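You operate a simulated robot arm through the tools that you are given. There is no shell and no other tool. Be economical: measure what you need, move in short steps, check, and stop when the job is done.

You are at the controls of a simulated two-armed robot. One attempt, no reset.

TASK
Rub the specks off the short batten, tape that spot and pack it.
Fine: hold it still under the rubber block, block back; blue tape stuck where the specks were; batten into the grey tote; hurt and break nothing. What is to be rubbed or washed off counts as gone when no trace of it is left.

It is judged by the outcome, as a careful person would: the job done as asked, and still so three seconds after it is handed in. It fails if anything else is knocked over, pushed out of place, dropped, spilled or broken.

THE ROBOT
Two 7-joint arms with two-finger parallel grippers on one trunk, on a base that drives. Base frame: it is fixed to the floor where the robot stands at the start and does not move with it; the origin is under the middle of the robot, x ahead of it, y to its left, z up; the surface under the hand at the start is at about z = 0.84. Lengths are in m, angles in rad, forces in N, time in s.
The left shoulder is at the start at [0.06, 0.143, 0.941], the right one opposite. With the tool pointing down near the work surface each hand reaches from about 0.32 to 0.74 m from the robot's upright axis, wherever it stands, measured 20 degrees to its own side. Places, roughly: grey tote [0.5, 0.5, 0.8]; rubber block (6x5x4 cm) [0.5, -0.1, 0.9]. Payload 1.57 kg a hand.
The tool frame of a hand sits at the grasp point between the pads (the TCP): z along the fingers, y along the line on which they close. The tips reach 0.03 m beyond it. Largest opening 0.11 m; finger width 0.024, thickness 0.012; the body of the gripper, 0.048 by 0.112 m, starts 0.078 m behind the TCP.
Orientation is that of the tool frame in the base frame, as [roll, pitch, yaw] about the fixed x, y, z axes, in that order (R = Rz(yaw) Ry(pitch) Rx(roll)). With the fingers straight down and closing along the base's y, the tool's x points along the base's -x, its y along +y and its z along -z.

THE INTERFACE
- The arms move only by the tool move_arm. It takes "left_deltas", "right_deltas" or both (then of equal length, played together; a hand with none holds still); each is a list that holds one entry, the list of rows, each a list of 7 numbers: the shift along the base's x, y, z in units of 50 mm (1.0 is 50 mm), then the turn, a rotation vector about the base's x, y, z in units of 4 degrees (1.0 is 4 degrees), then the opening in per cent of the stroke, from 0 (shut) to 100 (fully open). In form: [[[dx, dy, dz, rx, ry, rz, claw], ...]]. A call has 1 to 10 rows; each row shifts and turns the commanded pose from where the row before left it. A call with a number of a shift or a turn outside -1 to 1 is refused whole. A row lasts 0.2 s, in which the tool goes at most 0.05 m and 0.15 rad; a call with a longer step from one row to the next is refused whole, and so is a gripper value outside its range. A pose out of reach is approached as far as the arm can. The call stops where the force on the tool passes 40 N (or 10 N more than at its start, if that is more) or the arm is blocked; 0.2 s more then pass. The fingers move at their own pace (about 0.045 m/s each) and stop on an object; they squeeze with about 37 N. The grip force told is the motor's: it shows also when the fingers shut on nothing. Time passes only in rows, and 0.2 s behind the last, so rows that do not move let the fingers close. It gives the time, the measured TCP pose, the force on the tool (base axes), the opening and the grip force at its end, in the units of the frame above (readings bear some noise), with the torque about the TCP (base axes, N m) and any sound that the robot's microphone picked up.
- Cameras (640 x 400 px; columns grow to the right, rows downward): "scene" is now at [0.0402, 0.0243, 1.5484]; the picture's right is [0.34, -0.94, 0.00], its down [-0.73, -0.26, -0.63] and it looks along [0.60, 0.21, -0.77] (base axes); focal length 259 px, centre (320, 200). "left" rides on the left gripper at [0.07, -0.016, -0.141] in its tool frame; the picture's right is [0.23, 0.97, 0.00], its down [-0.86, 0.20, -0.48] and it looks along [-0.47, 0.11, 0.88] (tool axes); focal length 222 px, centre (320, 200). "right" rides on the right gripper at [0.07, 0.016, -0.141] in its tool frame; the picture's right is [-0.23, 0.97, 0.00], its down [-0.86, -0.20, -0.48] and it looks along [-0.47, -0.11, 0.88] (tool axes); focal length 222 px, centre (320, 200). There is no depth. A picture from a camera that has moved, and an enlarged one, comes with that camera's place and axes in the base frame and with its lens.
- capture(camera): a new picture of that camera. It takes no simulated time.
- lift_body(by): slides the trunk up (or, below 0, down) by that many m; the arms and the scene camera ride with it, the base frame stays. It gives what a move gives, with no picture.
- drive_base(legs): drives the robot by 1 to 6 legs, each [ahead, left, turn to the left] in m, m and rad, along the robot's own axes; the way and the turn of a leg run together, so that a leg with both is an arc; at most 1.5 m and 3.142 rad a leg. The arms and the cameras ride along, it lands a little off, and it stops where it bumps. It gives what a move gives.
- aim_head(pan, tilt): turns the head with the scene camera to pan (to the left, within 1.501 rad either way) and tilt (down, from -0.506 to 1.204), counted from straight ahead of the robot. It gives what a move gives.
- inspect(camera, box): a new picture of the part [left, top, right, bottom] of that camera's present view, enlarged. It takes no simulated time.
- close_job(): hands the job in; it is judged then, once.

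Work in short steps. Places have to be worked out from the pictures, the camera data and where the tool is seen: move nearer, look again, correct. Check each grasp and each placing, and mend what went wrong. You have 120 turns and 100 pictures in all, those below and enlarged ones among them. Open the grippers and draw the arms clear of the work before you hand the job in, unless the task says otherwise; then end with one line.

The tools are called after "Emit:" as a command line: name --argument value ..., lists and objects as JSON in quotes. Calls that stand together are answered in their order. move_arm: Moves the arms, as the interface text tells. Its arguments: {"type":"object","properties":{"left_deltas":{"type":"array","items":{"type":"array","items":{"type":"array","items":{"type":"number"}}}},"right_deltas":{"type":"array","items":{"type":"array","items":{"type":"array","items":{"type":"number"}}}}},"required":[]} The other tools are called the same way: lift_body (by) slides the trunk up or down; drive_base (legs) drives the base; aim_head (pan, tilt) turns the head that bears the scene camera; capture (camera) takes a picture; inspect (camera, box) takes an enlarged picture of a part of a camera's view; close_job () hands the job in.

At the start:

```text
clock: 0.0
left_tool_pos: [0.3867, 0.2509, 1.0942]
left_tcp_rot: [3.141, -0.001, 3.141]
left_ft_force: [0.8, 0.3, 0.2]
left_torque: [0.01, -0.01, 0.02]
left_finger_gap: 0.1101
left_grasp_force: 0.2
right_tool_pos: [0.5455, -0.1461, 1.1001]
right_tcp_rot: [-3.142, 0.001, 3.14]
right_ft_force: [-0.6, -0.2, -0.2]
right_torque: [-0.02, -0.03, -0.01]
right_finger_gap: 0.11
right_grasp_force: 0.1
trunk travel left (down, up): [-0.539, 0.051]
robot x, y, heading: [-0.0035, -0.001, 0.0]
head pan, tilt: [0.346, 0.885]
```

scene: 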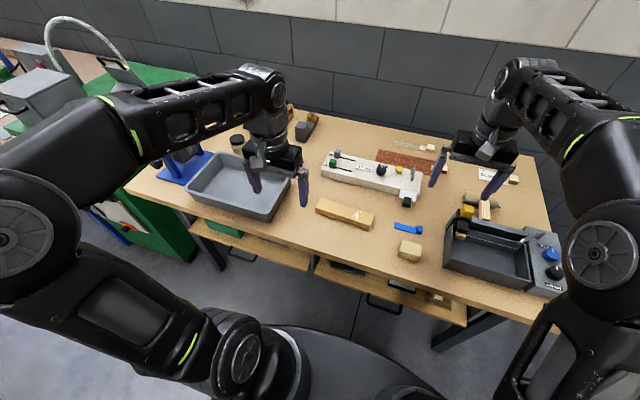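
right: 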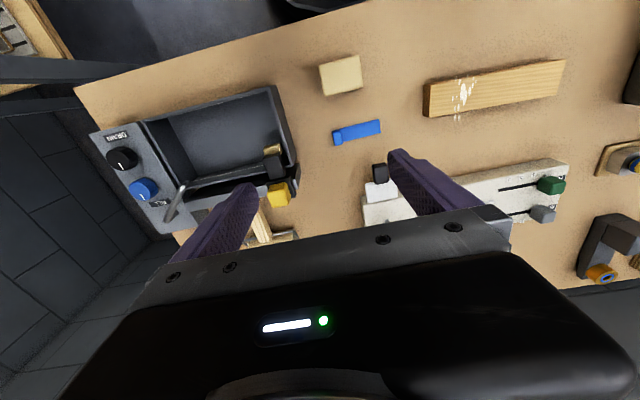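
left: 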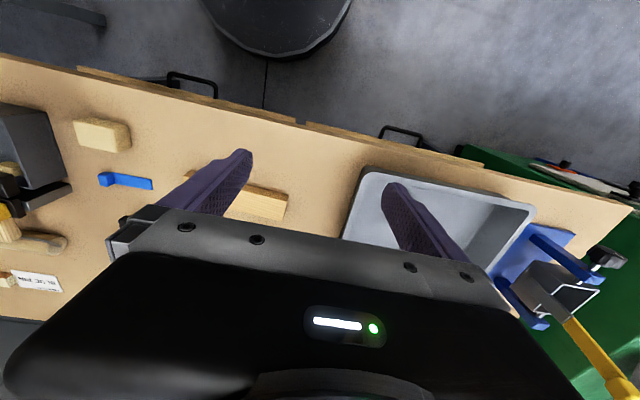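

The pictures show a batten with pale specks, a blue tape strip, a pale rubber block and the grey tote. I enlarge these regions to measure them.

Emit:
inspect --camera "scene" --box '[300, 130, 460, 270]'

Emit:
inspect --camera "right" --box '[300, 40, 600, 230]'

```text
2.86 times, centred on (380, 200) of scene
camera zoom: at [0.0402, 0.0243, 1.5484], right [0.34, -0.94, 0.0], down [-0.73, -0.26, -0.63], along [0.6, 0.21, -0.77], focal length 739 px, centre (149, 200)
```

zoom: 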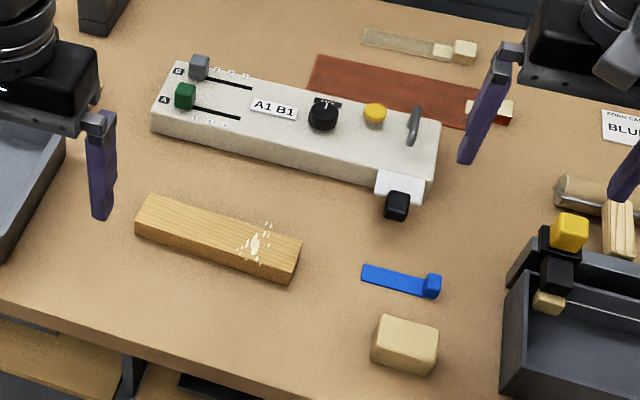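

```text
2.11 times, centred on (450, 135) of right
camera zoom: at [0.4759, -0.1277, 1.2423], right [0.23, 0.97, 0.0], down [0.85, -0.2, 0.48], along [0.47, -0.11, -0.88], focal length 468 px, centre (46, 337)
```

zoom: 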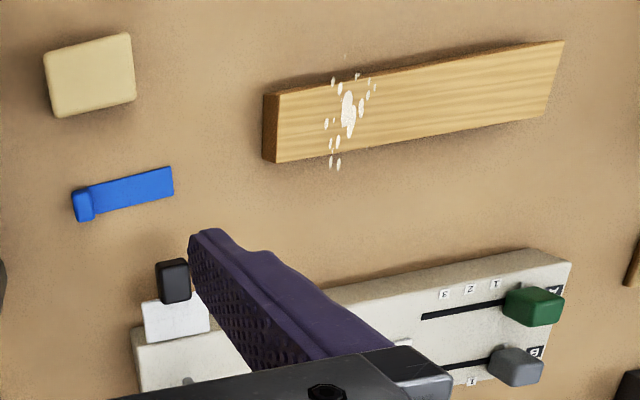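

The two cameras agree: the batten centre is about (0.55, 0.115), its top about z 0.88, with the specks near (0.543, 0.072). The block is near (0.48, -0.10), and the tape runs along y at x≈0.571 with its tab at y≈-0.12. I start turning both hands so they close along x, with the cameras facing outward.

Emit:
move_arm --left_deltas '[[[0.15, -0.06, 0, 0, 0, -1, 100], [0.15, -0.06, 0, 0, 0, -1, 100], [0.15, -0.06, 0, 0, 0, -1, 100], [0.15, -0.06, 0, 0, 0, -1, 100], [0.15, -0.06, 0, 0, 0, -1, 100], [0.15, -0.06, 0, 0, 0, -1, 100], [0.15, -0.06, 0, 0, 0, -1, 100], [0.15, -0.06, 0, 0, 0, -1, 100], [0.15, -0.06, 0, 0, 0, -1, 100], [0.15, -0.06, 0, 0, 0, -1, 100]]]' --right_deltas '[[[-0.06, 0.04, 0, 0, 0, 1, 100], [-0.06, 0.04, 0, 0, 0, 1, 100], [-0.06, 0.04, 0, 0, 0, 1, 100], [-0.06, 0.04, 0, 0, 0, 1, 100], [-0.06, 0.04, 0, 0, 0, 1, 100], [-0.06, 0.04, 0, 0, 0, 1, 100], [-0.06, 0.04, 0, 0, 0, 1, 100], [-0.06, 0.04, 0, 0, 0, 1, 100], [-0.06, 0.04, 0, 0, 0, 1, 100], [-0.06, 0.04, 0, 0, 0, 1, 100]]]'

```text
clock: 2.2
left_tool_pos: [0.464, 0.2205, 1.0955]
left_tcp_rot: [3.141, 0.001, 2.441]
left_ft_force: [-0.2, -0.8, 0.1]
left_torque: [-0.01, 0.01, 0.0]
left_finger_gap: 0.1101
left_grasp_force: 0.0
right_tool_pos: [0.5161, -0.1275, 1.1003]
right_tcp_rot: [-3.14, 0.002, -2.442]
right_ft_force: [-0.3, -0.3, -0.3]
right_torque: [0.0, 0.01, -0.03]
right_finger_gap: 0.1097
right_grasp_force: 0.0
trunk travel left (down, up): [-0.539, 0.051]
robot x, y, heading: [-0.0013, -0.0015, -0.003]
head pan, tilt: [0.346, 0.885]
```

Both hands turned 40° without trouble, so I continue the turn and the approach.

Emit:
move_arm --left_deltas '[[[0.15, -0.06, 0, 0, 0, -1, 100], [0.15, -0.06, 0, 0, 0, -1, 100], [0.15, -0.06, 0, 0, 0, -1, 100], [0.15, -0.06, 0, 0, 0, -1, 100], [0.15, -0.06, 0, 0, 0, -1, 100], [0.15, -0.06, 0, 0, 0, -1, 100], [0.15, -0.06, 0, 0, 0, -1, 100], [0.15, -0.06, 0, 0, 0, -1, 100], [0.15, -0.06, 0, 0, 0, -1, 100], [0.15, -0.06, 0, 0, 0, -1, 100]]]' --right_deltas '[[[-0.06, 0.04, 0, 0, 0, 1, 100], [-0.06, 0.04, 0, 0, 0, 1, 100], [-0.06, 0.04, 0, 0, 0, 1, 100], [-0.06, 0.04, 0, 0, 0, 1, 100], [-0.06, 0.04, 0, 0, 0, 1, 100], [-0.06, 0.04, 0, 0, 0, 1, 100], [-0.06, 0.04, 0, 0, 0, 1, 100], [-0.06, 0.04, 0, 0, 0, 1, 100], [-0.06, 0.04, 0, 0, 0, 1, 100], [-0.06, 0.04, 0, 0, 0, 1, 100]]]'

Emit:
move_arm --left_deltas '[[[0.15, -0.06, -0.3, 0, 0, -1, 100], [0.15, -0.06, -0.3, 0, 0, -1, 100], [0, 0, -0.3, 0, 0, -0.5, 100]]]' --right_deltas '[[[-0.06, 0.04, -0.3, 0, 0, 1, 100], [-0.06, 0.04, -0.3, 0, 0, 1, 100], [0, 0, -0.3, 0, 0, 0.5, 100]]]'

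Emit:
capture --camera "left"

Emit:
capture --camera "right"

Emit:
capture --camera "scene"

```text
clock: 4.4
left_tool_pos: [0.5362, 0.1907, 1.095]
left_tcp_rot: [-3.142, 0.0, 1.742]
left_ft_force: [0.6, -1.1, -0.1]
left_torque: [0.02, -0.01, -0.03]
left_finger_gap: 0.1101
left_grasp_force: 0.0
right_tool_pos: [0.4865, -0.107, 1.1007]
right_tcp_rot: [-3.141, 0.002, -1.743]
right_ft_force: [-0.7, 0.0, 0.5]
right_torque: [0.0, 0.01, 0.03]
right_finger_gap: 0.1099
right_grasp_force: 0.1
trunk travel left (down, up): [-0.539, 0.051]
robot x, y, heading: [-0.0005, -0.001, -0.0]
head pan, tilt: [0.346, 0.885]
```

```text
clock: 5.2
left_tool_pos: [0.5522, 0.1844, 1.0497]
left_tcp_rot: [-3.141, -0.001, 1.568]
left_ft_force: [-0.6, -0.2, -0.8]
left_torque: [0.03, -0.03, -0.02]
left_finger_gap: 0.1099
left_grasp_force: 0.0
right_tool_pos: [0.4818, -0.1002, 1.0567]
right_tcp_rot: [3.141, 0.003, -1.57]
right_ft_force: [0.6, 0.2, 0.7]
right_torque: [0.01, -0.01, -0.02]
right_finger_gap: 0.1098
right_grasp_force: 0.0
trunk travel left (down, up): [-0.539, 0.051]
robot x, y, heading: [-0.0051, 0.0012, -0.004]
head pan, tilt: [0.346, 0.885]
```

```text
94 pictures are left
camera left: at [0.5359, 0.2535, 1.1919], right [0.97, 0.23, 0.0], down [0.2, -0.86, 0.48], along [0.11, -0.47, -0.88], focal length 222 px, centre (320, 200)
```

left: 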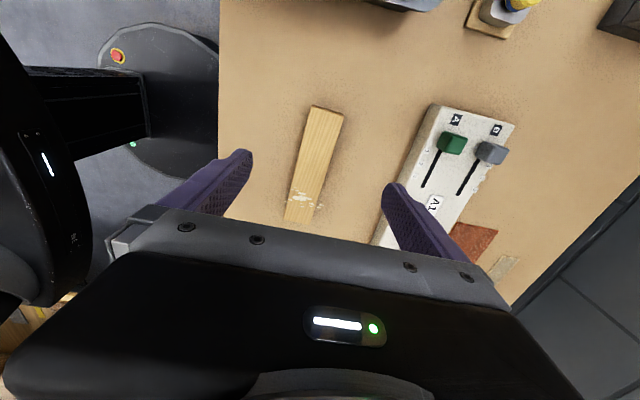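

```text
93 pictures are left
camera right: at [0.4655, -0.1697, 1.1969], right [-0.97, 0.23, 0.0], down [0.2, 0.85, 0.48], along [0.11, 0.47, -0.88], focal length 222 px, centre (320, 200)
```

right: 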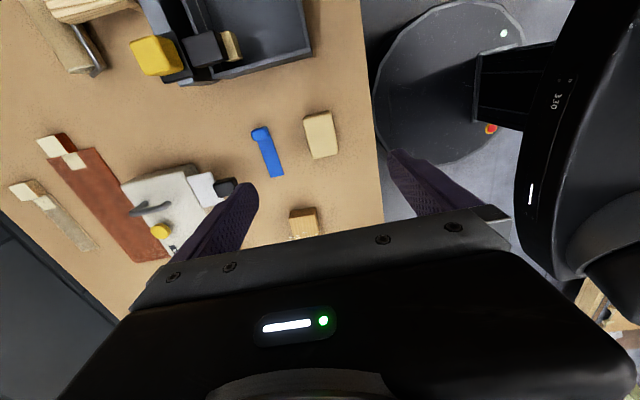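

```text
92 pictures are left
camera scene: at [0.0406, 0.0243, 1.5484], right [0.34, -0.94, 0.0], down [-0.73, -0.26, -0.63], along [0.6, 0.21, -0.77], focal length 259 px, centre (320, 200)
```

scene: 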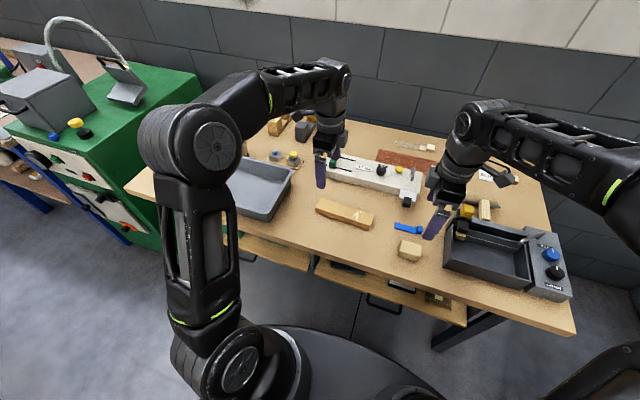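

I enlarge the left view of the batten to measure its ends and its angle exactly.

Emit:
inspect --camera "left" --box '[250, 95, 390, 225]'

Emit:
inspect --camera "right" --box '[220, 90, 380, 240]'

```text
3.08 times, centred on (320, 160) of left
camera zoom: at [0.5359, 0.2535, 1.1919], right [0.97, 0.23, 0.0], down [0.2, -0.86, 0.48], along [0.11, -0.47, -0.88], focal length 684 px, centre (320, 323)
```

zoom: 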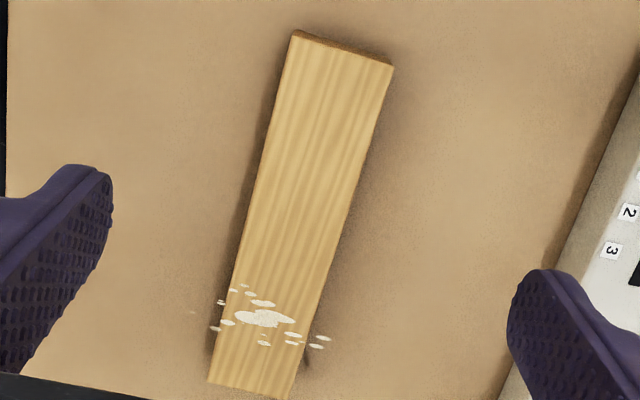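

```text
2.67 times, centred on (300, 165) of right
camera zoom: at [0.4655, -0.1697, 1.1969], right [-0.97, 0.23, 0.0], down [0.2, 0.85, 0.48], along [0.11, 0.47, -0.88], focal length 592 px, centre (373, 293)
```

zoom: 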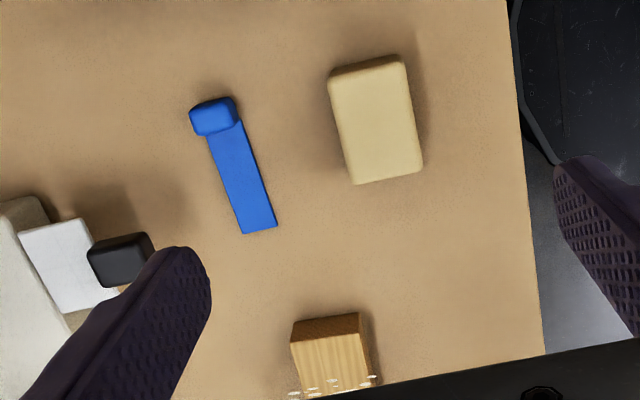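

Both views agree on the batten's top at z≈0.872, y 0.03 to 0.217, tilted about 2.6°. I lower the left hand around its far end, leaning it 12° away to leave room for the right wrist.

Emit:
move_arm --left_deltas '[[[0, 0.05, -0.6, -1, 0, -0.65, 100], [0, 0.06, -0.6, -1, 0, 0, 100], [0, 0, -0.6, -1, 0, 0, 100], [0, 0, -0.6, 0, 0, 0, 100], [0, 0, -0.5, 0, 0, 0, 100], [0, 0, -0.3, 0, 0, 0, 100], [0, 0, -0.2, 0, 0, 0, 100], [0, 0, 0, 0, 0, 0, 100]]]'

Emit:
inspect --camera "scene" --box '[270, 120, 430, 240]'

Emit:
capture --camera "left"

```text
clock: 7.0
left_tool_pos: [0.5505, 0.1909, 0.8803]
left_tcp_rot: [3.133, 0.209, 1.524]
left_ft_force: [0.3, -0.4, 0.0]
left_torque: [-0.02, 0.01, 0.02]
left_finger_gap: 0.1099
left_grasp_force: 0.0
right_tool_pos: [0.4813, -0.1009, 1.0559]
right_tcp_rot: [3.14, 0.002, -1.57]
right_ft_force: [0.1, -0.3, 1.2]
right_torque: [0.0, -0.01, 0.0]
right_finger_gap: 0.1098
right_grasp_force: 0.1
trunk travel left (down, up): [-0.539, 0.051]
robot x, y, heading: [-0.0022, 0.0027, 0.002]
head pan, tilt: [0.346, 0.885]
```

```text
3.33 times, centred on (350, 180) of scene
camera zoom: at [0.0401, 0.0242, 1.5484], right [0.34, -0.94, 0.0], down [-0.73, -0.26, -0.63], along [0.6, 0.21, -0.77], focal length 863 px, centre (220, 267)
```

zoom: 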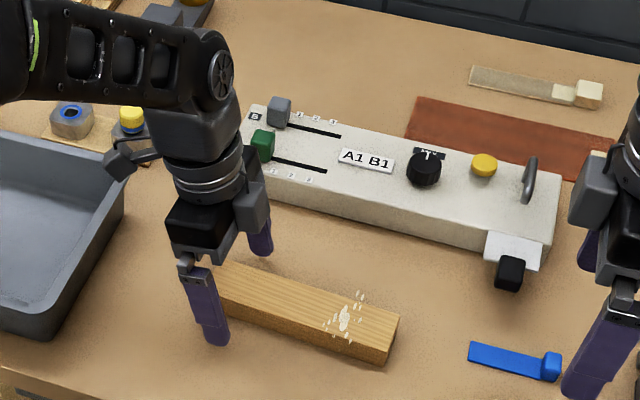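

```text
88 pictures are left
camera left: at [0.538, 0.2884, 1.0043], right [0.98, 0.18, -0.04], down [0.16, -0.75, 0.65], along [0.09, -0.64, -0.76], focal length 222 px, centre (320, 200)
```

left: 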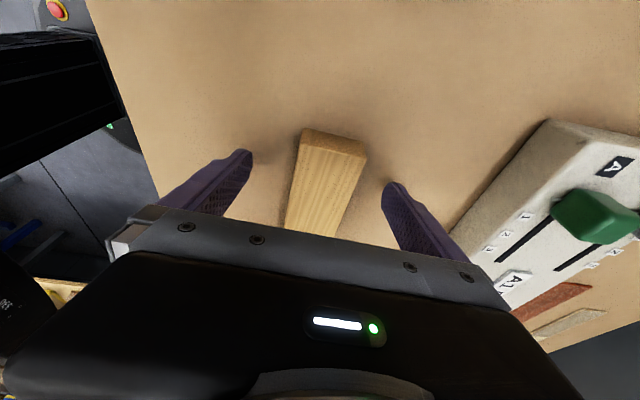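

The batten sits centred between the left fingers. I close them.

Emit:
move_arm --left_deltas '[[[0, 0, 0, 0, 0, 0, 0], [0, 0, 0, 0, 0, 0, 0], [0, 0, 0, 0, 0, 0, 0], [0, 0, 0, 0, 0, 0, 0], [0, 0, 0, 0, 0, 0, 0], [0, 0, 0, 0, 0, 0, 0]]]' --right_deltas '[[[0, 0, -0.6, 0, 0, 0, 100], [0, 0, -0.6, 0, 0, 0, 100], [0, 0, -0.6, 0, 0, 0, 100], [0, 0, -0.5, 0, 0, 0, 100], [0, 0, -0.4, 0, 0, 0, 100], [0, 0, 0, 0, 0, 0, 100]]]'

Emit:
inspect --camera "scene" --box '[290, 140, 450, 270]'

Emit:
capture --camera "right"

```text
clock: 8.4
left_tool_pos: [0.5509, 0.1913, 0.8812]
left_tcp_rot: [3.132, 0.212, 1.524]
left_ft_force: [0.1, 0.0, -0.1]
left_torque: [-0.02, 0.02, 0.09]
left_finger_gap: 0.0477
left_grasp_force: 35.8
right_tool_pos: [0.4799, -0.1014, 0.92]
right_tcp_rot: [3.141, 0.003, -1.571]
right_ft_force: [0.1, -0.3, -0.5]
right_torque: [-0.02, -0.02, -0.02]
right_finger_gap: 0.1099
right_grasp_force: 0.1
trunk travel left (down, up): [-0.539, 0.051]
robot x, y, heading: [0.0001, 0.0013, -0.003]
head pan, tilt: [0.346, 0.885]
```

```text
3.08 times, centred on (370, 205) of scene
camera zoom: at [0.0403, 0.0243, 1.5483], right [0.34, -0.94, 0.0], down [-0.73, -0.26, -0.63], along [0.6, 0.21, -0.77], focal length 796 px, centre (166, 185)
```

zoom: 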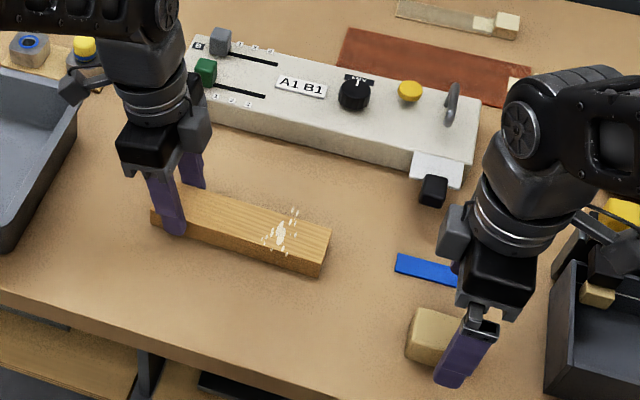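

```text
86 pictures are left
camera right: at [0.4648, -0.1693, 1.0621], right [-0.97, 0.23, 0.0], down [0.2, 0.85, 0.48], along [0.11, 0.47, -0.88], focal length 222 px, centre (320, 200)
```

right: 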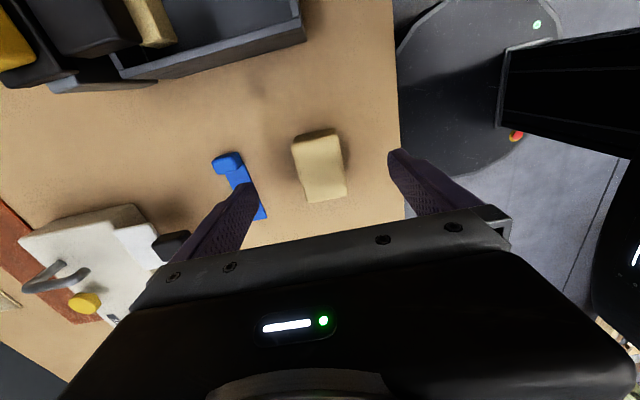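

The left hand holds the batten with a gap of 0.048. The right hand is centred over the block, so I lower it with partly closed fingers to stay off the tape, then grip.

Emit:
move_arm --right_deltas '[[[0, 0, 0, 0, 0, 0, 75], [0, 0, 0, 0, 0, 0, 75], [0, 0, -0.35, 0, 0, 0, 75], [0, 0, -0.35, 0, 0, 0, 75], [0, 0, 0, 0, 0, 0, 0], [0, 0, 0, 0, 0, 0, 0], [0, 0, 0, 0, 0, 0, 0], [0, 0, 0, 0, 0, 0, 0], [0, 0, 0, 0, 0, 0, 0]]]'

Emit:
inspect --camera "scene" --box '[290, 140, 450, 270]'

```text
clock: 10.4
left_tool_pos: [0.5508, 0.1907, 0.8798]
left_tcp_rot: [3.133, 0.208, 1.524]
left_ft_force: [0.6, 0.3, 0.0]
left_torque: [0.0, 0.09, 0.03]
left_finger_gap: 0.0472
left_grasp_force: 36.9
right_tool_pos: [0.4797, -0.1014, 0.8854]
right_tcp_rot: [3.139, 0.001, -1.571]
right_ft_force: [-0.7, 0.3, 0.0]
right_torque: [-0.01, 0.02, -0.02]
right_finger_gap: 0.0409
right_grasp_force: 37.5
trunk travel left (down, up): [-0.539, 0.051]
robot x, y, heading: [0.0009, 0.0009, 0.001]
head pan, tilt: [0.346, 0.885]
```

```text
3.08 times, centred on (370, 205) of scene
camera zoom: at [0.0402, 0.0243, 1.5483], right [0.34, -0.94, 0.0], down [-0.73, -0.26, -0.63], along [0.6, 0.21, -0.77], focal length 796 px, centre (166, 185)
```

zoom: 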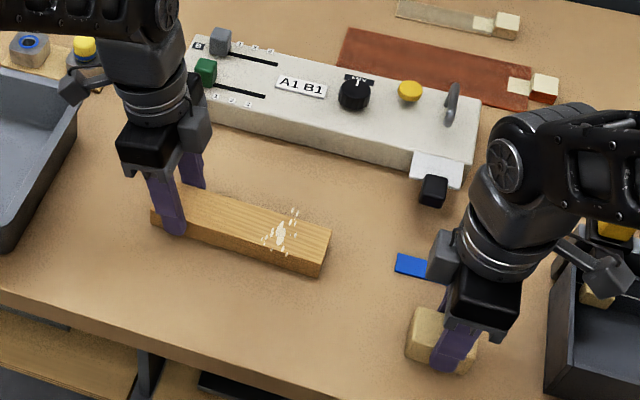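

The block is gripped at a 0.041 gap. I lift it and carry it over the specks.

Emit:
move_arm --right_deltas '[[[0, 0, 0.5, 0, 0, 0, 0], [0, 0, 0.6, 0, 0, 0, 0], [0, 0, 0.6, 0, 0, 0, 0], [0.35, 0.7, 0, 0, 0, 0, 0], [0.35, 0.7, 0, 0, 0, 0, 0], [0.35, 0.7, 0, 0, 0, 0, 0], [0.33, 0.7, 0, 0, 0, 0, 0], [0, 0.7, 0, 0, 0, 0, 0], [0, 0, 0, 0, 0, 0, 0]]]'

Emit:
capture --camera "right"

Emit:
inspect --camera "scene" --box '[290, 130, 450, 260]'

```text
clock: 12.4
left_tool_pos: [0.5499, 0.1896, 0.8801]
left_tcp_rot: [3.132, 0.209, 1.523]
left_ft_force: [-0.1, -0.2, 1.4]
left_torque: [0.17, 0.06, 0.03]
left_finger_gap: 0.0472
left_grasp_force: 37.3
right_tool_pos: [0.5488, 0.0731, 0.9696]
right_tcp_rot: [3.139, 0.001, -1.571]
right_ft_force: [-0.3, -0.4, -0.1]
right_torque: [0.02, -0.02, 0.02]
right_finger_gap: 0.0
right_grasp_force: 21.7
trunk travel left (down, up): [-0.539, 0.051]
robot x, y, heading: [0.0004, -0.0011, 0.001]
head pan, tilt: [0.346, 0.885]
```

```text
84 pictures are left
camera right: at [0.5333, 0.0054, 1.1115], right [-0.97, 0.23, 0.0], down [0.2, 0.85, 0.48], along [0.11, 0.47, -0.88], focal length 222 px, centre (320, 200)
```

right: 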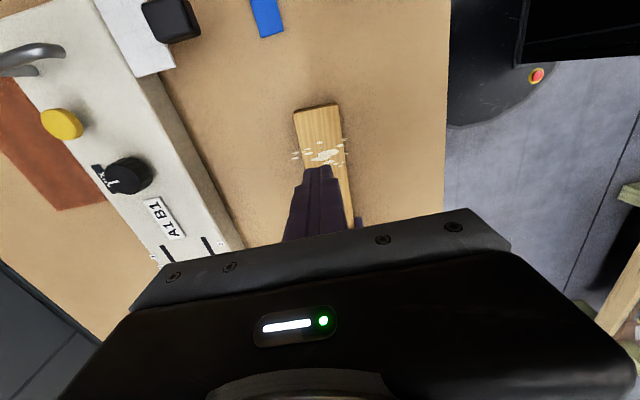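

```text
3.08 times, centred on (370, 195) of scene
camera zoom: at [0.0402, 0.0243, 1.5483], right [0.34, -0.94, 0.0], down [-0.73, -0.26, -0.63], along [0.6, 0.21, -0.77], focal length 796 px, centre (166, 215)
```

zoom: 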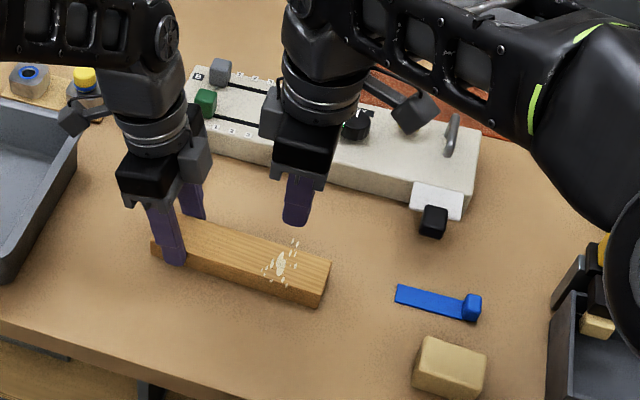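

The gripper came up empty: the gap is 0.0 and the block stayed on the table near its place. I look at the block closely to see its pose and height.

Emit:
inspect --camera "scene" --box '[370, 210, 450, 270]'

Emit:
move_arm --right_deltas '[[[0, 0, 0.4, 0, 0, 0, 80], [-0.3, -0.7, 0.3, 0, 0, 0, 80], [-0.3, -0.7, 0.3, 0, 0, 0, 80], [-0.3, -0.7, 0, 0, 0, 0, 80], [-0.32, -0.7, 0, 0, 0, 0, 80], [0, -0.7, 0, 0, 0, 0, 80], [0, 0, 0, 0, 0, 0, 80]]]'

Emit:
inspect --camera "right" --box '[220, 90, 380, 240]'

```text
6.67 times, centred on (410, 240) of scene
camera zoom: at [0.0402, 0.0243, 1.5483], right [0.34, -0.94, 0.0], down [-0.73, -0.26, -0.63], along [0.6, 0.21, -0.77], focal length 1725 px, centre (-280, -67)
```

zoom: 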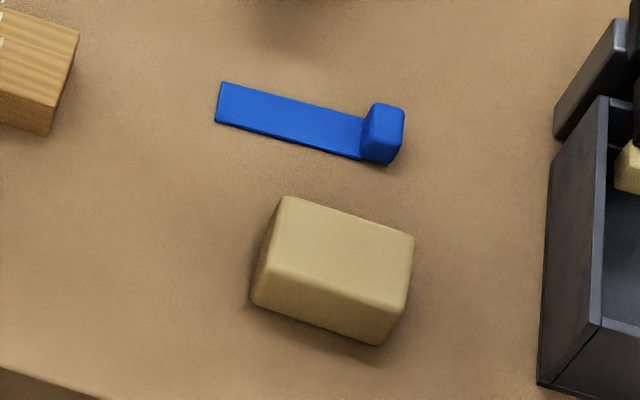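

```text
clock: 14.0
left_tool_pos: [0.551, 0.1904, 0.8803]
left_tcp_rot: [3.131, 0.209, 1.525]
left_ft_force: [-0.8, 0.4, 1.6]
left_torque: [-0.11, 0.08, 0.0]
left_finger_gap: 0.0476
left_grasp_force: 36.9
right_tool_pos: [0.4866, -0.1001, 1.02]
right_tcp_rot: [3.141, 0.001, -1.57]
right_ft_force: [-0.1, 0.4, 1.2]
right_torque: [0.02, 0.03, 0.0]
right_finger_gap: 0.0881
right_grasp_force: 0.1
trunk travel left (down, up): [-0.539, 0.051]
robot x, y, heading: [-0.002, -0.0, -0.001]
head pan, tilt: [0.346, 0.885]
```

```text
2.67 times, centred on (300, 165) of right
camera zoom: at [0.4714, -0.1698, 1.1612], right [-0.97, 0.23, 0.0], down [0.2, 0.85, 0.48], along [0.11, 0.47, -0.88], focal length 592 px, centre (373, 293)
```

zoom: 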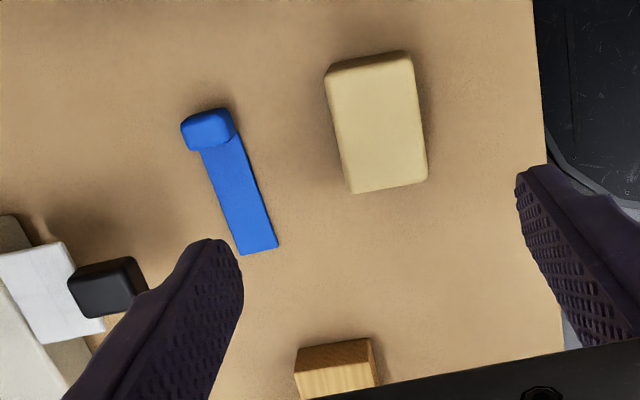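

The block stands flat with its centre about (0.484, -0.106) and its top about z 0.88. I grip again, deeper and centred, and watch the gap before lifting slowly.

Emit:
move_arm --right_deltas '[[[-0.05, -0.12, -0.6, 0, 0, 0, 75], [0, 0, -0.7, 0, 0, 0, 75], [0, 0, -0.7, 0, 0, 0, 75], [0, 0, -0.5, 0, 0, 0, 75], [0, 0, -0.42, 0, 0, 0, 75], [0, 0, 0, 0, 0, 0, 30], [0, 0, 0, 0, 0, 0, 0], [0, 0, 0, 0, 0, 0, 0], [0, 0, 0, 0, 0, 0, 0], [0, 0, 0, 0, 0, 0, 0]]]'

Emit:
inspect --camera "scene" --box '[370, 200, 450, 270]'

Emit:
inspect --camera "right" --box '[220, 90, 420, 240]'

```text
clock: 16.2
left_tool_pos: [0.5513, 0.1912, 0.8801]
left_tcp_rot: [3.132, 0.209, 1.524]
left_ft_force: [0.8, 0.3, 0.0]
left_torque: [-0.01, 0.06, 0.05]
left_finger_gap: 0.0472
left_grasp_force: 36.8
right_tool_pos: [0.4846, -0.1069, 0.8744]
right_tcp_rot: [3.141, 0.001, -1.57]
right_ft_force: [0.1, 0.4, -0.3]
right_torque: [0.02, -0.01, -0.01]
right_finger_gap: 0.0411
right_grasp_force: 36.8
trunk travel left (down, up): [-0.539, 0.051]
robot x, y, heading: [0.0009, 0.0011, 0.0]
head pan, tilt: [0.346, 0.885]
```

```text
5.71 times, centred on (410, 235) of scene
camera zoom: at [0.0402, 0.0243, 1.5484], right [0.34, -0.94, 0.0], down [-0.73, -0.26, -0.63], along [0.6, 0.21, -0.77], focal length 1479 px, centre (-194, 0)
```

zoom: 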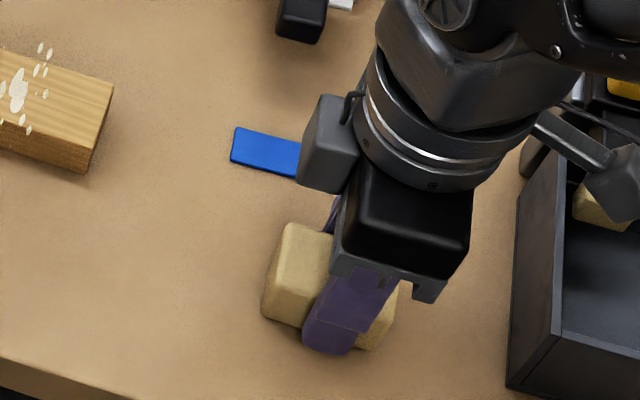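

```text
2.67 times, centred on (320, 165) of right
camera zoom: at [0.4693, -0.1761, 1.0158], right [-0.97, 0.23, 0.0], down [0.2, 0.85, 0.48], along [0.11, 0.47, -0.88], focal length 592 px, centre (320, 293)
```

zoom: 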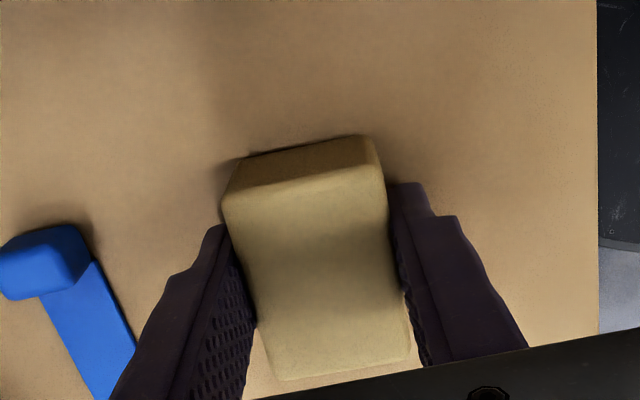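

The gap reads 0.041 again, so the sides are straight and the pads now sit deep. I lift slowly and watch the force and the gap.

Emit:
move_arm --right_deltas '[[[0, 0, 0.05, 0, 0, 0, 0], [0, 0, 0.05, 0, 0, 0, 0], [0, 0, 0.1, 0, 0, 0, 0], [0, 0, 0.1, 0, 0, 0, 0], [0, 0, 0.1, 0, 0, 0, 0]]]'

Emit:
inspect --camera "right" --box '[220, 90, 420, 240]'

```text
clock: 17.4
left_tool_pos: [0.5512, 0.1911, 0.8804]
left_tcp_rot: [3.132, 0.21, 1.523]
left_ft_force: [0.4, 0.3, 1.3]
left_torque: [0.03, 0.1, 0.02]
left_finger_gap: 0.0476
left_grasp_force: 37.2
right_tool_pos: [0.4851, -0.1072, 0.896]
right_tcp_rot: [3.141, 0.003, -1.569]
right_ft_force: [-0.4, 0.1, -0.4]
right_torque: [0.03, 0.03, 0.03]
right_finger_gap: 0.0411
right_grasp_force: 37.2
trunk travel left (down, up): [-0.539, 0.051]
robot x, y, heading: [-0.0015, 0.0002, -0.004]
head pan, tilt: [0.346, 0.885]
```

```text
2.67 times, centred on (320, 165) of right
camera zoom: at [0.4692, -0.1755, 1.0366], right [-0.97, 0.23, 0.0], down [0.2, 0.85, 0.48], along [0.11, 0.47, -0.88], focal length 592 px, centre (320, 293)
```

zoom: 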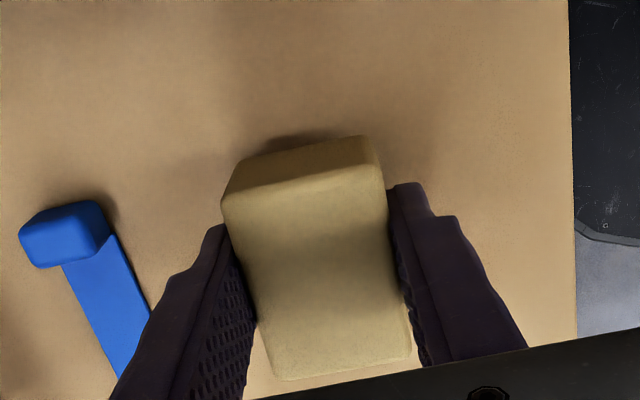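

The block now lifts with the hand. I raise it and carry it over the specks at a gentle pace.

Emit:
move_arm --right_deltas '[[[0, 0, 0.3, 0, 0, 0, 0], [0, 0, 0.4, 0, 0, 0, 0], [0, 0, 0.3, 0, 0, 0, 0], [0.1, 0.3, 0.2, 0, 0, 0, 0], [0.2, 0.6, 0, 0, 0, 0, 0], [0.3, 0.7, 0, 0, 0, 0, 0], [0.3, 0.7, 0, 0, 0, 0, 0], [0.2, 0.7, 0, 0, 0, 0, 0], [0.18, 0.4, 0, 0, 0, 0, 0], [0, 0.2, 0, 0, 0, 0, 0]]]'

Emit:
inspect --camera "scene" --box '[300, 120, 420, 240]'

Emit:
capture --camera "right"

```text
clock: 19.6
left_tool_pos: [0.5515, 0.1909, 0.8811]
left_tcp_rot: [3.133, 0.21, 1.523]
left_ft_force: [-0.5, -0.4, 1.3]
left_torque: [-0.17, 0.13, -0.05]
left_finger_gap: 0.0476
left_grasp_force: 37.5
right_tool_pos: [0.5466, 0.0729, 0.955]
right_tcp_rot: [3.141, 0.003, -1.571]
right_ft_force: [-0.2, -0.6, -1.6]
right_torque: [-0.01, 0.02, 0.01]
right_finger_gap: 0.0409
right_grasp_force: 36.9
trunk travel left (down, up): [-0.539, 0.051]
robot x, y, heading: [-0.0005, 0.0014, -0.0]
head pan, tilt: [0.346, 0.885]
```

```text
3.33 times, centred on (360, 180) of scene
camera zoom: at [0.0402, 0.0243, 1.5484], right [0.34, -0.94, 0.0], down [-0.73, -0.26, -0.63], along [0.6, 0.21, -0.77], focal length 863 px, centre (187, 267)
```

zoom: 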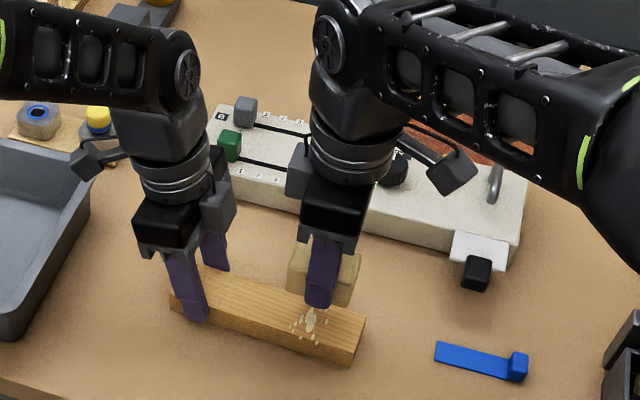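

```text
76 pictures are left
camera right: at [0.5316, 0.005, 1.0963], right [-0.97, 0.23, 0.0], down [0.2, 0.85, 0.48], along [0.11, 0.47, -0.88], focal length 222 px, centre (320, 200)
```

right: 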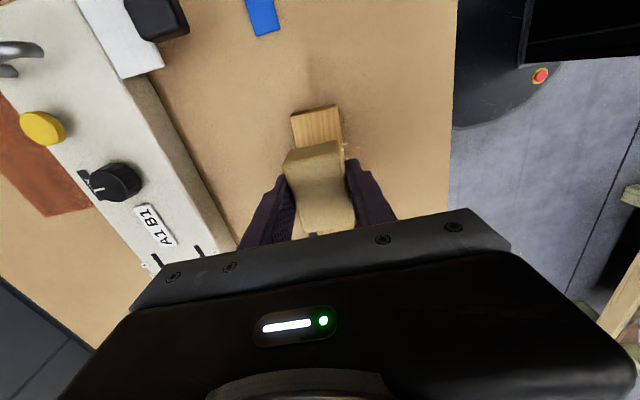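

The block is over the specks and both hands are clear of each other. I lower it to touch.

Emit:
move_arm --right_deltas '[[[0.02, 0.02, -0.3, 0, 0, 0, 0], [0.02, 0, -0.3, 0, 0, 0, 0], [0, 0, -0.16, 0, 0, 0, 0], [0, 0, -0.06, 0, 0, 0, 0], [0, 0, -0.04, 0, 0, 0, 0], [0, 0, -0.04, 0, 0, 0, 0]]]'

```text
clock: 21.0
left_tool_pos: [0.5514, 0.1901, 0.881]
left_tcp_rot: [3.135, 0.209, 1.524]
left_ft_force: [-0.3, 0.4, 1.7]
left_torque: [-0.04, 0.06, 0.02]
left_finger_gap: 0.0472
left_grasp_force: 36.4
right_tool_pos: [0.5508, 0.0729, 0.91]
right_tcp_rot: [3.141, 0.002, -1.57]
right_ft_force: [-0.5, 0.2, -1.3]
right_torque: [0.02, -0.01, 0.0]
right_finger_gap: 0.0409
right_grasp_force: 36.8
trunk travel left (down, up): [-0.539, 0.051]
robot x, y, heading: [-0.0003, 0.0004, 0.002]
head pan, tilt: [0.346, 0.885]
```

No contact yet at z 0.910, so I go down in 2 mm steps.

Emit:
move_arm --right_deltas '[[[0, 0, -0.04, 0, 0, 0, 0], [0, 0, -0.04, 0, 0, 0, 0], [0, 0, -0.02, 0, 0, 0, 0]]]'

```text
clock: 21.8
left_tool_pos: [0.5497, 0.1913, 0.881]
left_tcp_rot: [3.132, 0.208, 1.524]
left_ft_force: [-0.1, 0.6, 1.9]
left_torque: [0.01, 0.04, -0.02]
left_finger_gap: 0.0473
left_grasp_force: 37.1
right_tool_pos: [0.5509, 0.0727, 0.9047]
right_tcp_rot: [-3.141, 0.001, -1.573]
right_ft_force: [-0.6, 0.6, -0.5]
right_torque: [0.02, 0.01, -0.01]
right_finger_gap: 0.0411
right_grasp_force: 36.9
trunk travel left (down, up): [-0.539, 0.051]
robot x, y, heading: [-0.0034, 0.0021, 0.002]
head pan, tilt: [0.346, 0.885]
```

Emit:
move_arm --right_deltas '[[[0, 0, -0.03, 0, 0, 0, 0], [0, 0, -0.03, 0, 0, 0, 0]]]'

Emit:
inspect --camera "scene" --box '[320, 160, 400, 230]'

```text
clock: 22.4
left_tool_pos: [0.5508, 0.1908, 0.8805]
left_tcp_rot: [3.133, 0.209, 1.526]
left_ft_force: [1.6, 0.4, -0.4]
left_torque: [0.07, 0.23, 0.1]
left_finger_gap: 0.0474
left_grasp_force: 36.9
right_tool_pos: [0.5511, 0.0727, 0.902]
right_tcp_rot: [3.141, 0.001, -1.571]
right_ft_force: [-1.4, -0.8, 4.0]
right_torque: [-0.02, -0.03, 0.0]
right_finger_gap: 0.0412
right_grasp_force: 36.8
trunk travel left (down, up): [-0.539, 0.051]
robot x, y, heading: [0.0018, 0.0006, 0.003]
head pan, tilt: [0.346, 0.885]
```

```text
5.71 times, centred on (360, 195) of scene
camera zoom: at [0.0401, 0.0242, 1.5484], right [0.34, -0.94, 0.0], down [-0.73, -0.26, -0.63], along [0.6, 0.21, -0.77], focal length 1479 px, centre (91, 229)
```

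zoom: 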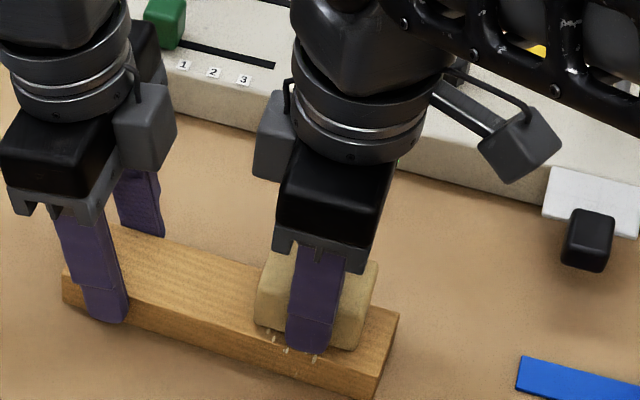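

Contact at z≈0.902 with 4 N. I press slightly more and rub across the batten with short strokes.

Emit:
move_arm --right_deltas '[[[0, 0, -0.03, 0, 0, 0, 0], [-0.3, 0, 0, 0, 0, 0, 0], [0.3, 0, 0, 0, 0, 0, 0], [0.3, 0, 0, 0, 0, 0, 0], [-0.3, 0, 0, 0, 0, 0, 0], [-0.3, 0, 0, 0, 0, 0, 0], [0.3, 0, 0, 0, 0, 0, 0], [0.3, 0, 0, 0, 0, 0, 0], [-0.3, 0, 0, 0, 0, 0, 0]]]'

Emit:
inspect --camera "scene" --box '[320, 160, 400, 230]'

```text
clock: 24.1
left_tool_pos: [0.5529, 0.1938, 0.8812]
left_tcp_rot: [3.122, 0.209, 1.532]
left_ft_force: [1.9, 1.6, 2.0]
left_torque: [-0.68, 0.19, 0.13]
left_finger_gap: 0.0477
left_grasp_force: 36.7
right_tool_pos: [0.55, 0.0756, 0.9019]
right_tcp_rot: [3.131, 0.003, -1.565]
right_ft_force: [-2.9, -0.8, 6.3]
right_torque: [-0.05, -0.07, -0.02]
right_finger_gap: 0.0411
right_grasp_force: 37.2
trunk travel left (down, up): [-0.539, 0.051]
robot x, y, heading: [-0.0011, -0.0023, -0.006]
head pan, tilt: [0.346, 0.885]
stopped in row 8 (right hand): the force on the tool passed its limit at 45 N (the readings are from after the stop); the commanded pose is now the measured one
```

```text
5.71 times, centred on (360, 195) of scene
camera zoom: at [0.0389, 0.024, 1.5482], right [0.34, -0.94, 0.0], down [-0.73, -0.26, -0.63], along [0.6, 0.21, -0.77], focal length 1479 px, centre (91, 229)
```

zoom: 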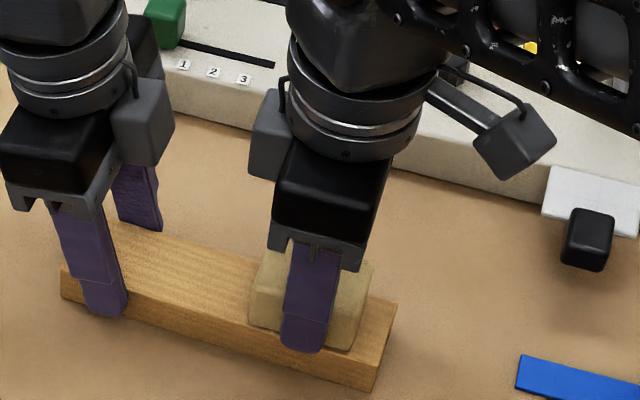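

The fast strokes peaked at 45 N, so I should go slower. I lift and back the block off to look at what is left.

Emit:
move_arm --right_deltas '[[[0, 0, 0.3, 0, 0, 0, 0], [0, 0, 0.4, 0, 0, 0, 0], [0, -0.6, 0.3, 0, 0, 0, 0], [0, -0.9, 0, 0, 0, 0, 0], [0, -0.8, 0, 0, 0, 0, 0]]]'

Emit:
inspect --camera "scene" --box '[320, 160, 400, 230]'

Emit:
inspect --camera "right" --box '[250, 120, 390, 240]'

```text
clock: 25.3
left_tool_pos: [0.553, 0.194, 0.8808]
left_tcp_rot: [3.123, 0.206, 1.531]
left_ft_force: [-0.8, 0.3, 8.0]
left_torque: [0.37, 0.2, 0.1]
left_finger_gap: 0.0478
left_grasp_force: 37.1
right_tool_pos: [0.5486, -0.0419, 0.9509]
right_tcp_rot: [3.129, 0.001, -1.564]
right_ft_force: [-0.7, 0.5, 0.7]
right_torque: [-0.02, 0.05, 0.0]
right_finger_gap: 0.0413
right_grasp_force: 36.4
trunk travel left (down, up): [-0.539, 0.051]
robot x, y, heading: [-0.0033, -0.0044, 0.003]
head pan, tilt: [0.346, 0.885]
```

```text
5.71 times, centred on (360, 195) of scene
camera zoom: at [0.0396, 0.0237, 1.5484], right [0.34, -0.94, 0.0], down [-0.73, -0.26, -0.63], along [0.6, 0.21, -0.77], focal length 1479 px, centre (91, 229)
```

zoom: 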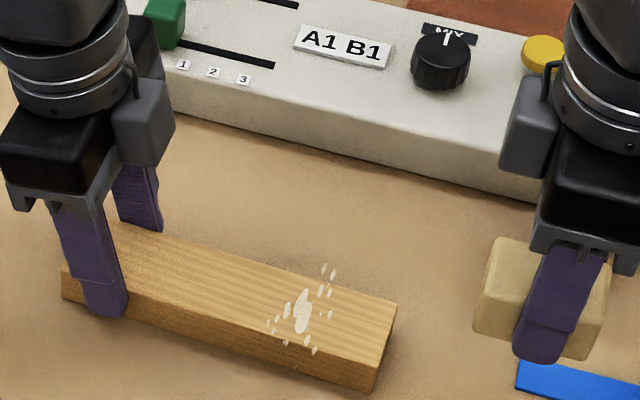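

```text
3.33 times, centred on (320, 180) of right
camera zoom: at [0.5352, -0.1098, 1.0927], right [-0.98, 0.22, 0.01], down [0.2, 0.86, 0.48], along [0.09, 0.47, -0.88], focal length 740 px, centre (320, 267)
```

zoom: 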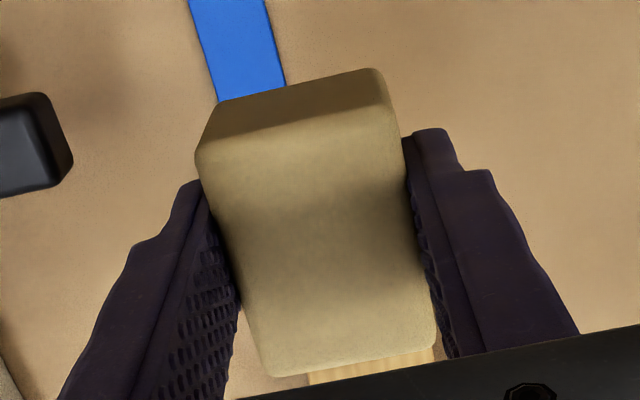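

The specks are still there, so the rubbing had little effect so far. I go back for slow strokes along the batten's length, which the left grip resists best, with a steadier press.

Emit:
move_arm --right_deltas '[[[0, 0.6, 0, 0, 0, 0, 0], [-0.16, 0.9, 0, 0, 0, 0, 0], [0, 0.86, 0, 0, 0, 0, 0], [0, 0, -0.4, 0, 0, 0, 0], [0, 0, -0.4, 0, 0, 0, 0], [0, 0, -0.1, 0, 0, 0, 0], [0, 0, -0.06, 0, 0, 0, 0], [0, 0, -0.06, 0, 0, 0, 0], [0, 0, 0, 0, 0, 0, 0]]]'

```text
clock: 27.3
left_tool_pos: [0.5539, 0.1934, 0.8808]
left_tcp_rot: [3.123, 0.209, 1.533]
left_ft_force: [4.3, -1.8, 1.0]
left_torque: [0.05, 0.48, 0.35]
left_finger_gap: 0.0476
left_grasp_force: 37.7
right_tool_pos: [0.541, 0.0772, 0.9017]
right_tcp_rot: [3.132, 0.002, -1.565]
right_ft_force: [-1.7, -1.8, 16.0]
right_torque: [-0.14, -0.25, -0.02]
right_finger_gap: 0.0412
right_grasp_force: 37.0
trunk travel left (down, up): [-0.539, 0.051]
robot x, y, heading: [0.0017, 0.0022, 0.001]
head pan, tilt: [0.346, 0.885]
```

The block presses with 16 N. I stroke slowly along y.

Emit:
move_arm --right_deltas '[[[0, -0.15, 0, 0, 0, 0, 0], [0, -0.15, 0, 0, 0, 0, 0], [0, 0.15, 0, 0, 0, 0, 0], [0, 0.15, 0, 0, 0, 0, 0], [0, 0.1, 0, 0, 0, 0, 0], [0, -0.1, 0, 0, 0, 0, 0], [0, -0.15, 0, 0, 0, 0, 0], [0, -0.15, 0, 0, 0, 0, 0], [0, 0.15, 0, 0, 0, 0, 0], [0, 0.15, 0, 0, 0, 0, 0]]]'

Emit:
move_arm --right_deltas '[[[0, -0.15, 0, 0, 0, 0, 0], [0, -0.15, 0, 0, 0, 0, 0], [0, 0.15, 0, 0, 0, 0, 0], [0, 0.15, 0, 0, 0, 0, 0], [0, 0.1, 0, 0, 0, 0, 0], [0, -0.1, 0, 0, 0, 0, 0], [0, -0.15, 0, 0, 0, 0, 0], [0, -0.15, 0, 0, 0, 0, 0], [0, 0.15, 0, 0, 0, 0, 0], [0, 0.15, 0, 0, 0, 0, 0]]]'

Emit:
inspect --camera "scene" --box '[320, 160, 400, 230]'

```text
clock: 28.3
left_tool_pos: [0.5524, 0.1958, 0.8816]
left_tcp_rot: [3.122, 0.203, 1.536]
left_ft_force: [-2.2, 0.6, 10.4]
left_torque: [-0.13, 0.44, 0.19]
left_finger_gap: 0.0476
left_grasp_force: 37.1
right_tool_pos: [0.5432, 0.0709, 0.9022]
right_tcp_rot: [3.132, -0.007, -1.572]
right_ft_force: [-2.3, -1.8, 6.0]
right_torque: [0.22, -0.08, 0.02]
right_finger_gap: 0.0411
right_grasp_force: 37.4
trunk travel left (down, up): [-0.539, 0.051]
robot x, y, heading: [0.0005, -0.0034, -0.005]
head pan, tilt: [0.346, 0.885]
stopped in row 5 (right hand): the force on the tool passed its limit at 44 N (the readings are from after the stop); the commanded pose is now the measured one
```

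```text
clock: 30.5
left_tool_pos: [0.5529, 0.1959, 0.8808]
left_tcp_rot: [3.122, 0.201, 1.537]
left_ft_force: [0.0, 5.8, 14.1]
left_torque: [-0.07, 0.17, 0.33]
left_finger_gap: 0.047
left_grasp_force: 37.4
right_tool_pos: [0.544, 0.0681, 0.9011]
right_tcp_rot: [3.132, -0.007, -1.575]
right_ft_force: [0.8, -12.6, 13.0]
right_torque: [0.08, -0.25, -0.19]
right_finger_gap: 0.0411
right_grasp_force: 36.9
trunk travel left (down, up): [-0.539, 0.051]
robot x, y, heading: [-0.0023, 0.0027, 0.005]
head pan, tilt: [0.346, 0.885]
```

```text
5.71 times, centred on (360, 195) of scene
camera zoom: at [0.0376, 0.0222, 1.5485], right [0.34, -0.94, 0.0], down [-0.73, -0.26, -0.64], along [0.6, 0.21, -0.77], focal length 1479 px, centre (91, 229)
```

zoom: 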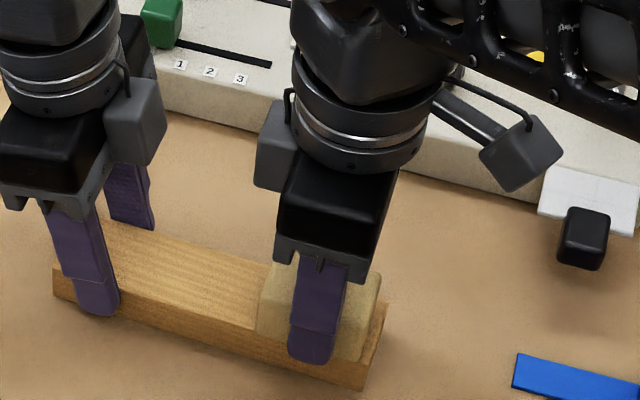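

Friction is high but the strokes ran through. I lift straight up and look at the spot.

Emit:
move_arm --right_deltas '[[[0, 0, 0.3, 0, 0, 0, 0], [0, 0, 0.4, 0, 0, 0, 0], [0, -0.6, 0.3, 0, 0, 0, 0], [0, -0.9, 0, 0, 0, 0, 0], [0, -0.6, 0, 0, 0, 0, 0]]]'

Emit:
inspect --camera "scene" --box '[320, 160, 400, 230]'

```text
clock: 31.7
left_tool_pos: [0.5531, 0.1964, 0.8811]
left_tcp_rot: [3.123, 0.202, 1.535]
left_ft_force: [-3.5, -0.1, 20.7]
left_torque: [0.63, 0.34, 0.16]
left_finger_gap: 0.0472
left_grasp_force: 36.9
right_tool_pos: [0.5417, -0.0341, 0.95]
right_tcp_rot: [3.131, -0.005, -1.57]
right_ft_force: [0.1, 0.2, 0.0]
right_torque: [0.01, -0.03, 0.0]
right_finger_gap: 0.0413
right_grasp_force: 37.2
trunk travel left (down, up): [-0.539, 0.051]
robot x, y, heading: [-0.001, -0.0008, 0.006]
head pan, tilt: [0.346, 0.885]
```

```text
5.71 times, centred on (360, 195) of scene
camera zoom: at [0.038, 0.0233, 1.5485], right [0.34, -0.94, 0.0], down [-0.73, -0.26, -0.63], along [0.6, 0.21, -0.77], focal length 1479 px, centre (91, 229)
```

zoom: 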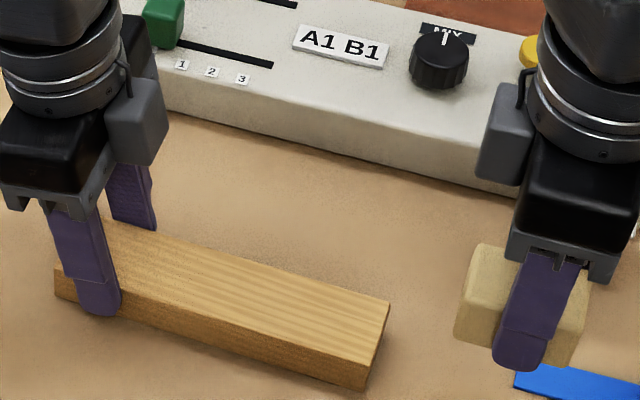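

The specks look gone. I zoom in for faint traces.

Emit:
inspect --camera "scene" --box '[340, 195, 375, 228]'

Emit:
capture --camera "left"

```text
12.12 times, centred on (358, 212) of scene
camera zoom: at [0.038, 0.0233, 1.5485], right [0.34, -0.94, 0.0], down [-0.73, -0.26, -0.63], along [0.6, 0.21, -0.77], focal length 3137 px, centre (-134, 61)
```

zoom: 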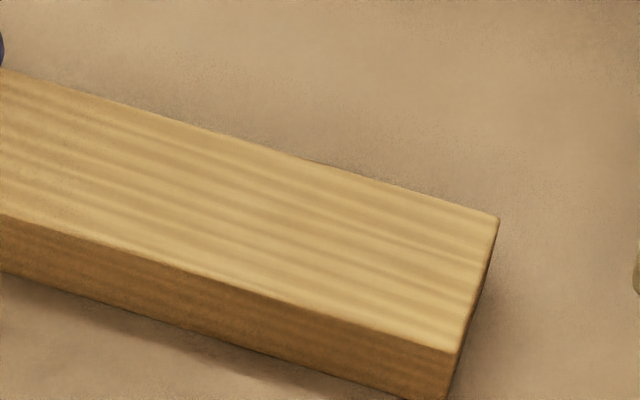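

```text
68 pictures are left
camera left: at [0.5378, 0.2924, 1.0053], right [0.98, 0.19, -0.03], down [0.16, -0.75, 0.64], along [0.1, -0.64, -0.76], focal length 222 px, centre (320, 200)
```

left: 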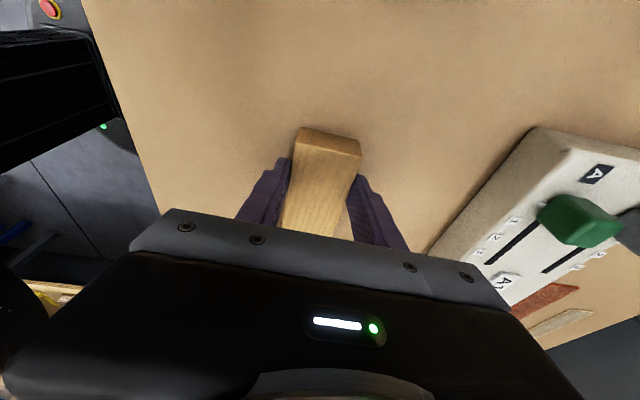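

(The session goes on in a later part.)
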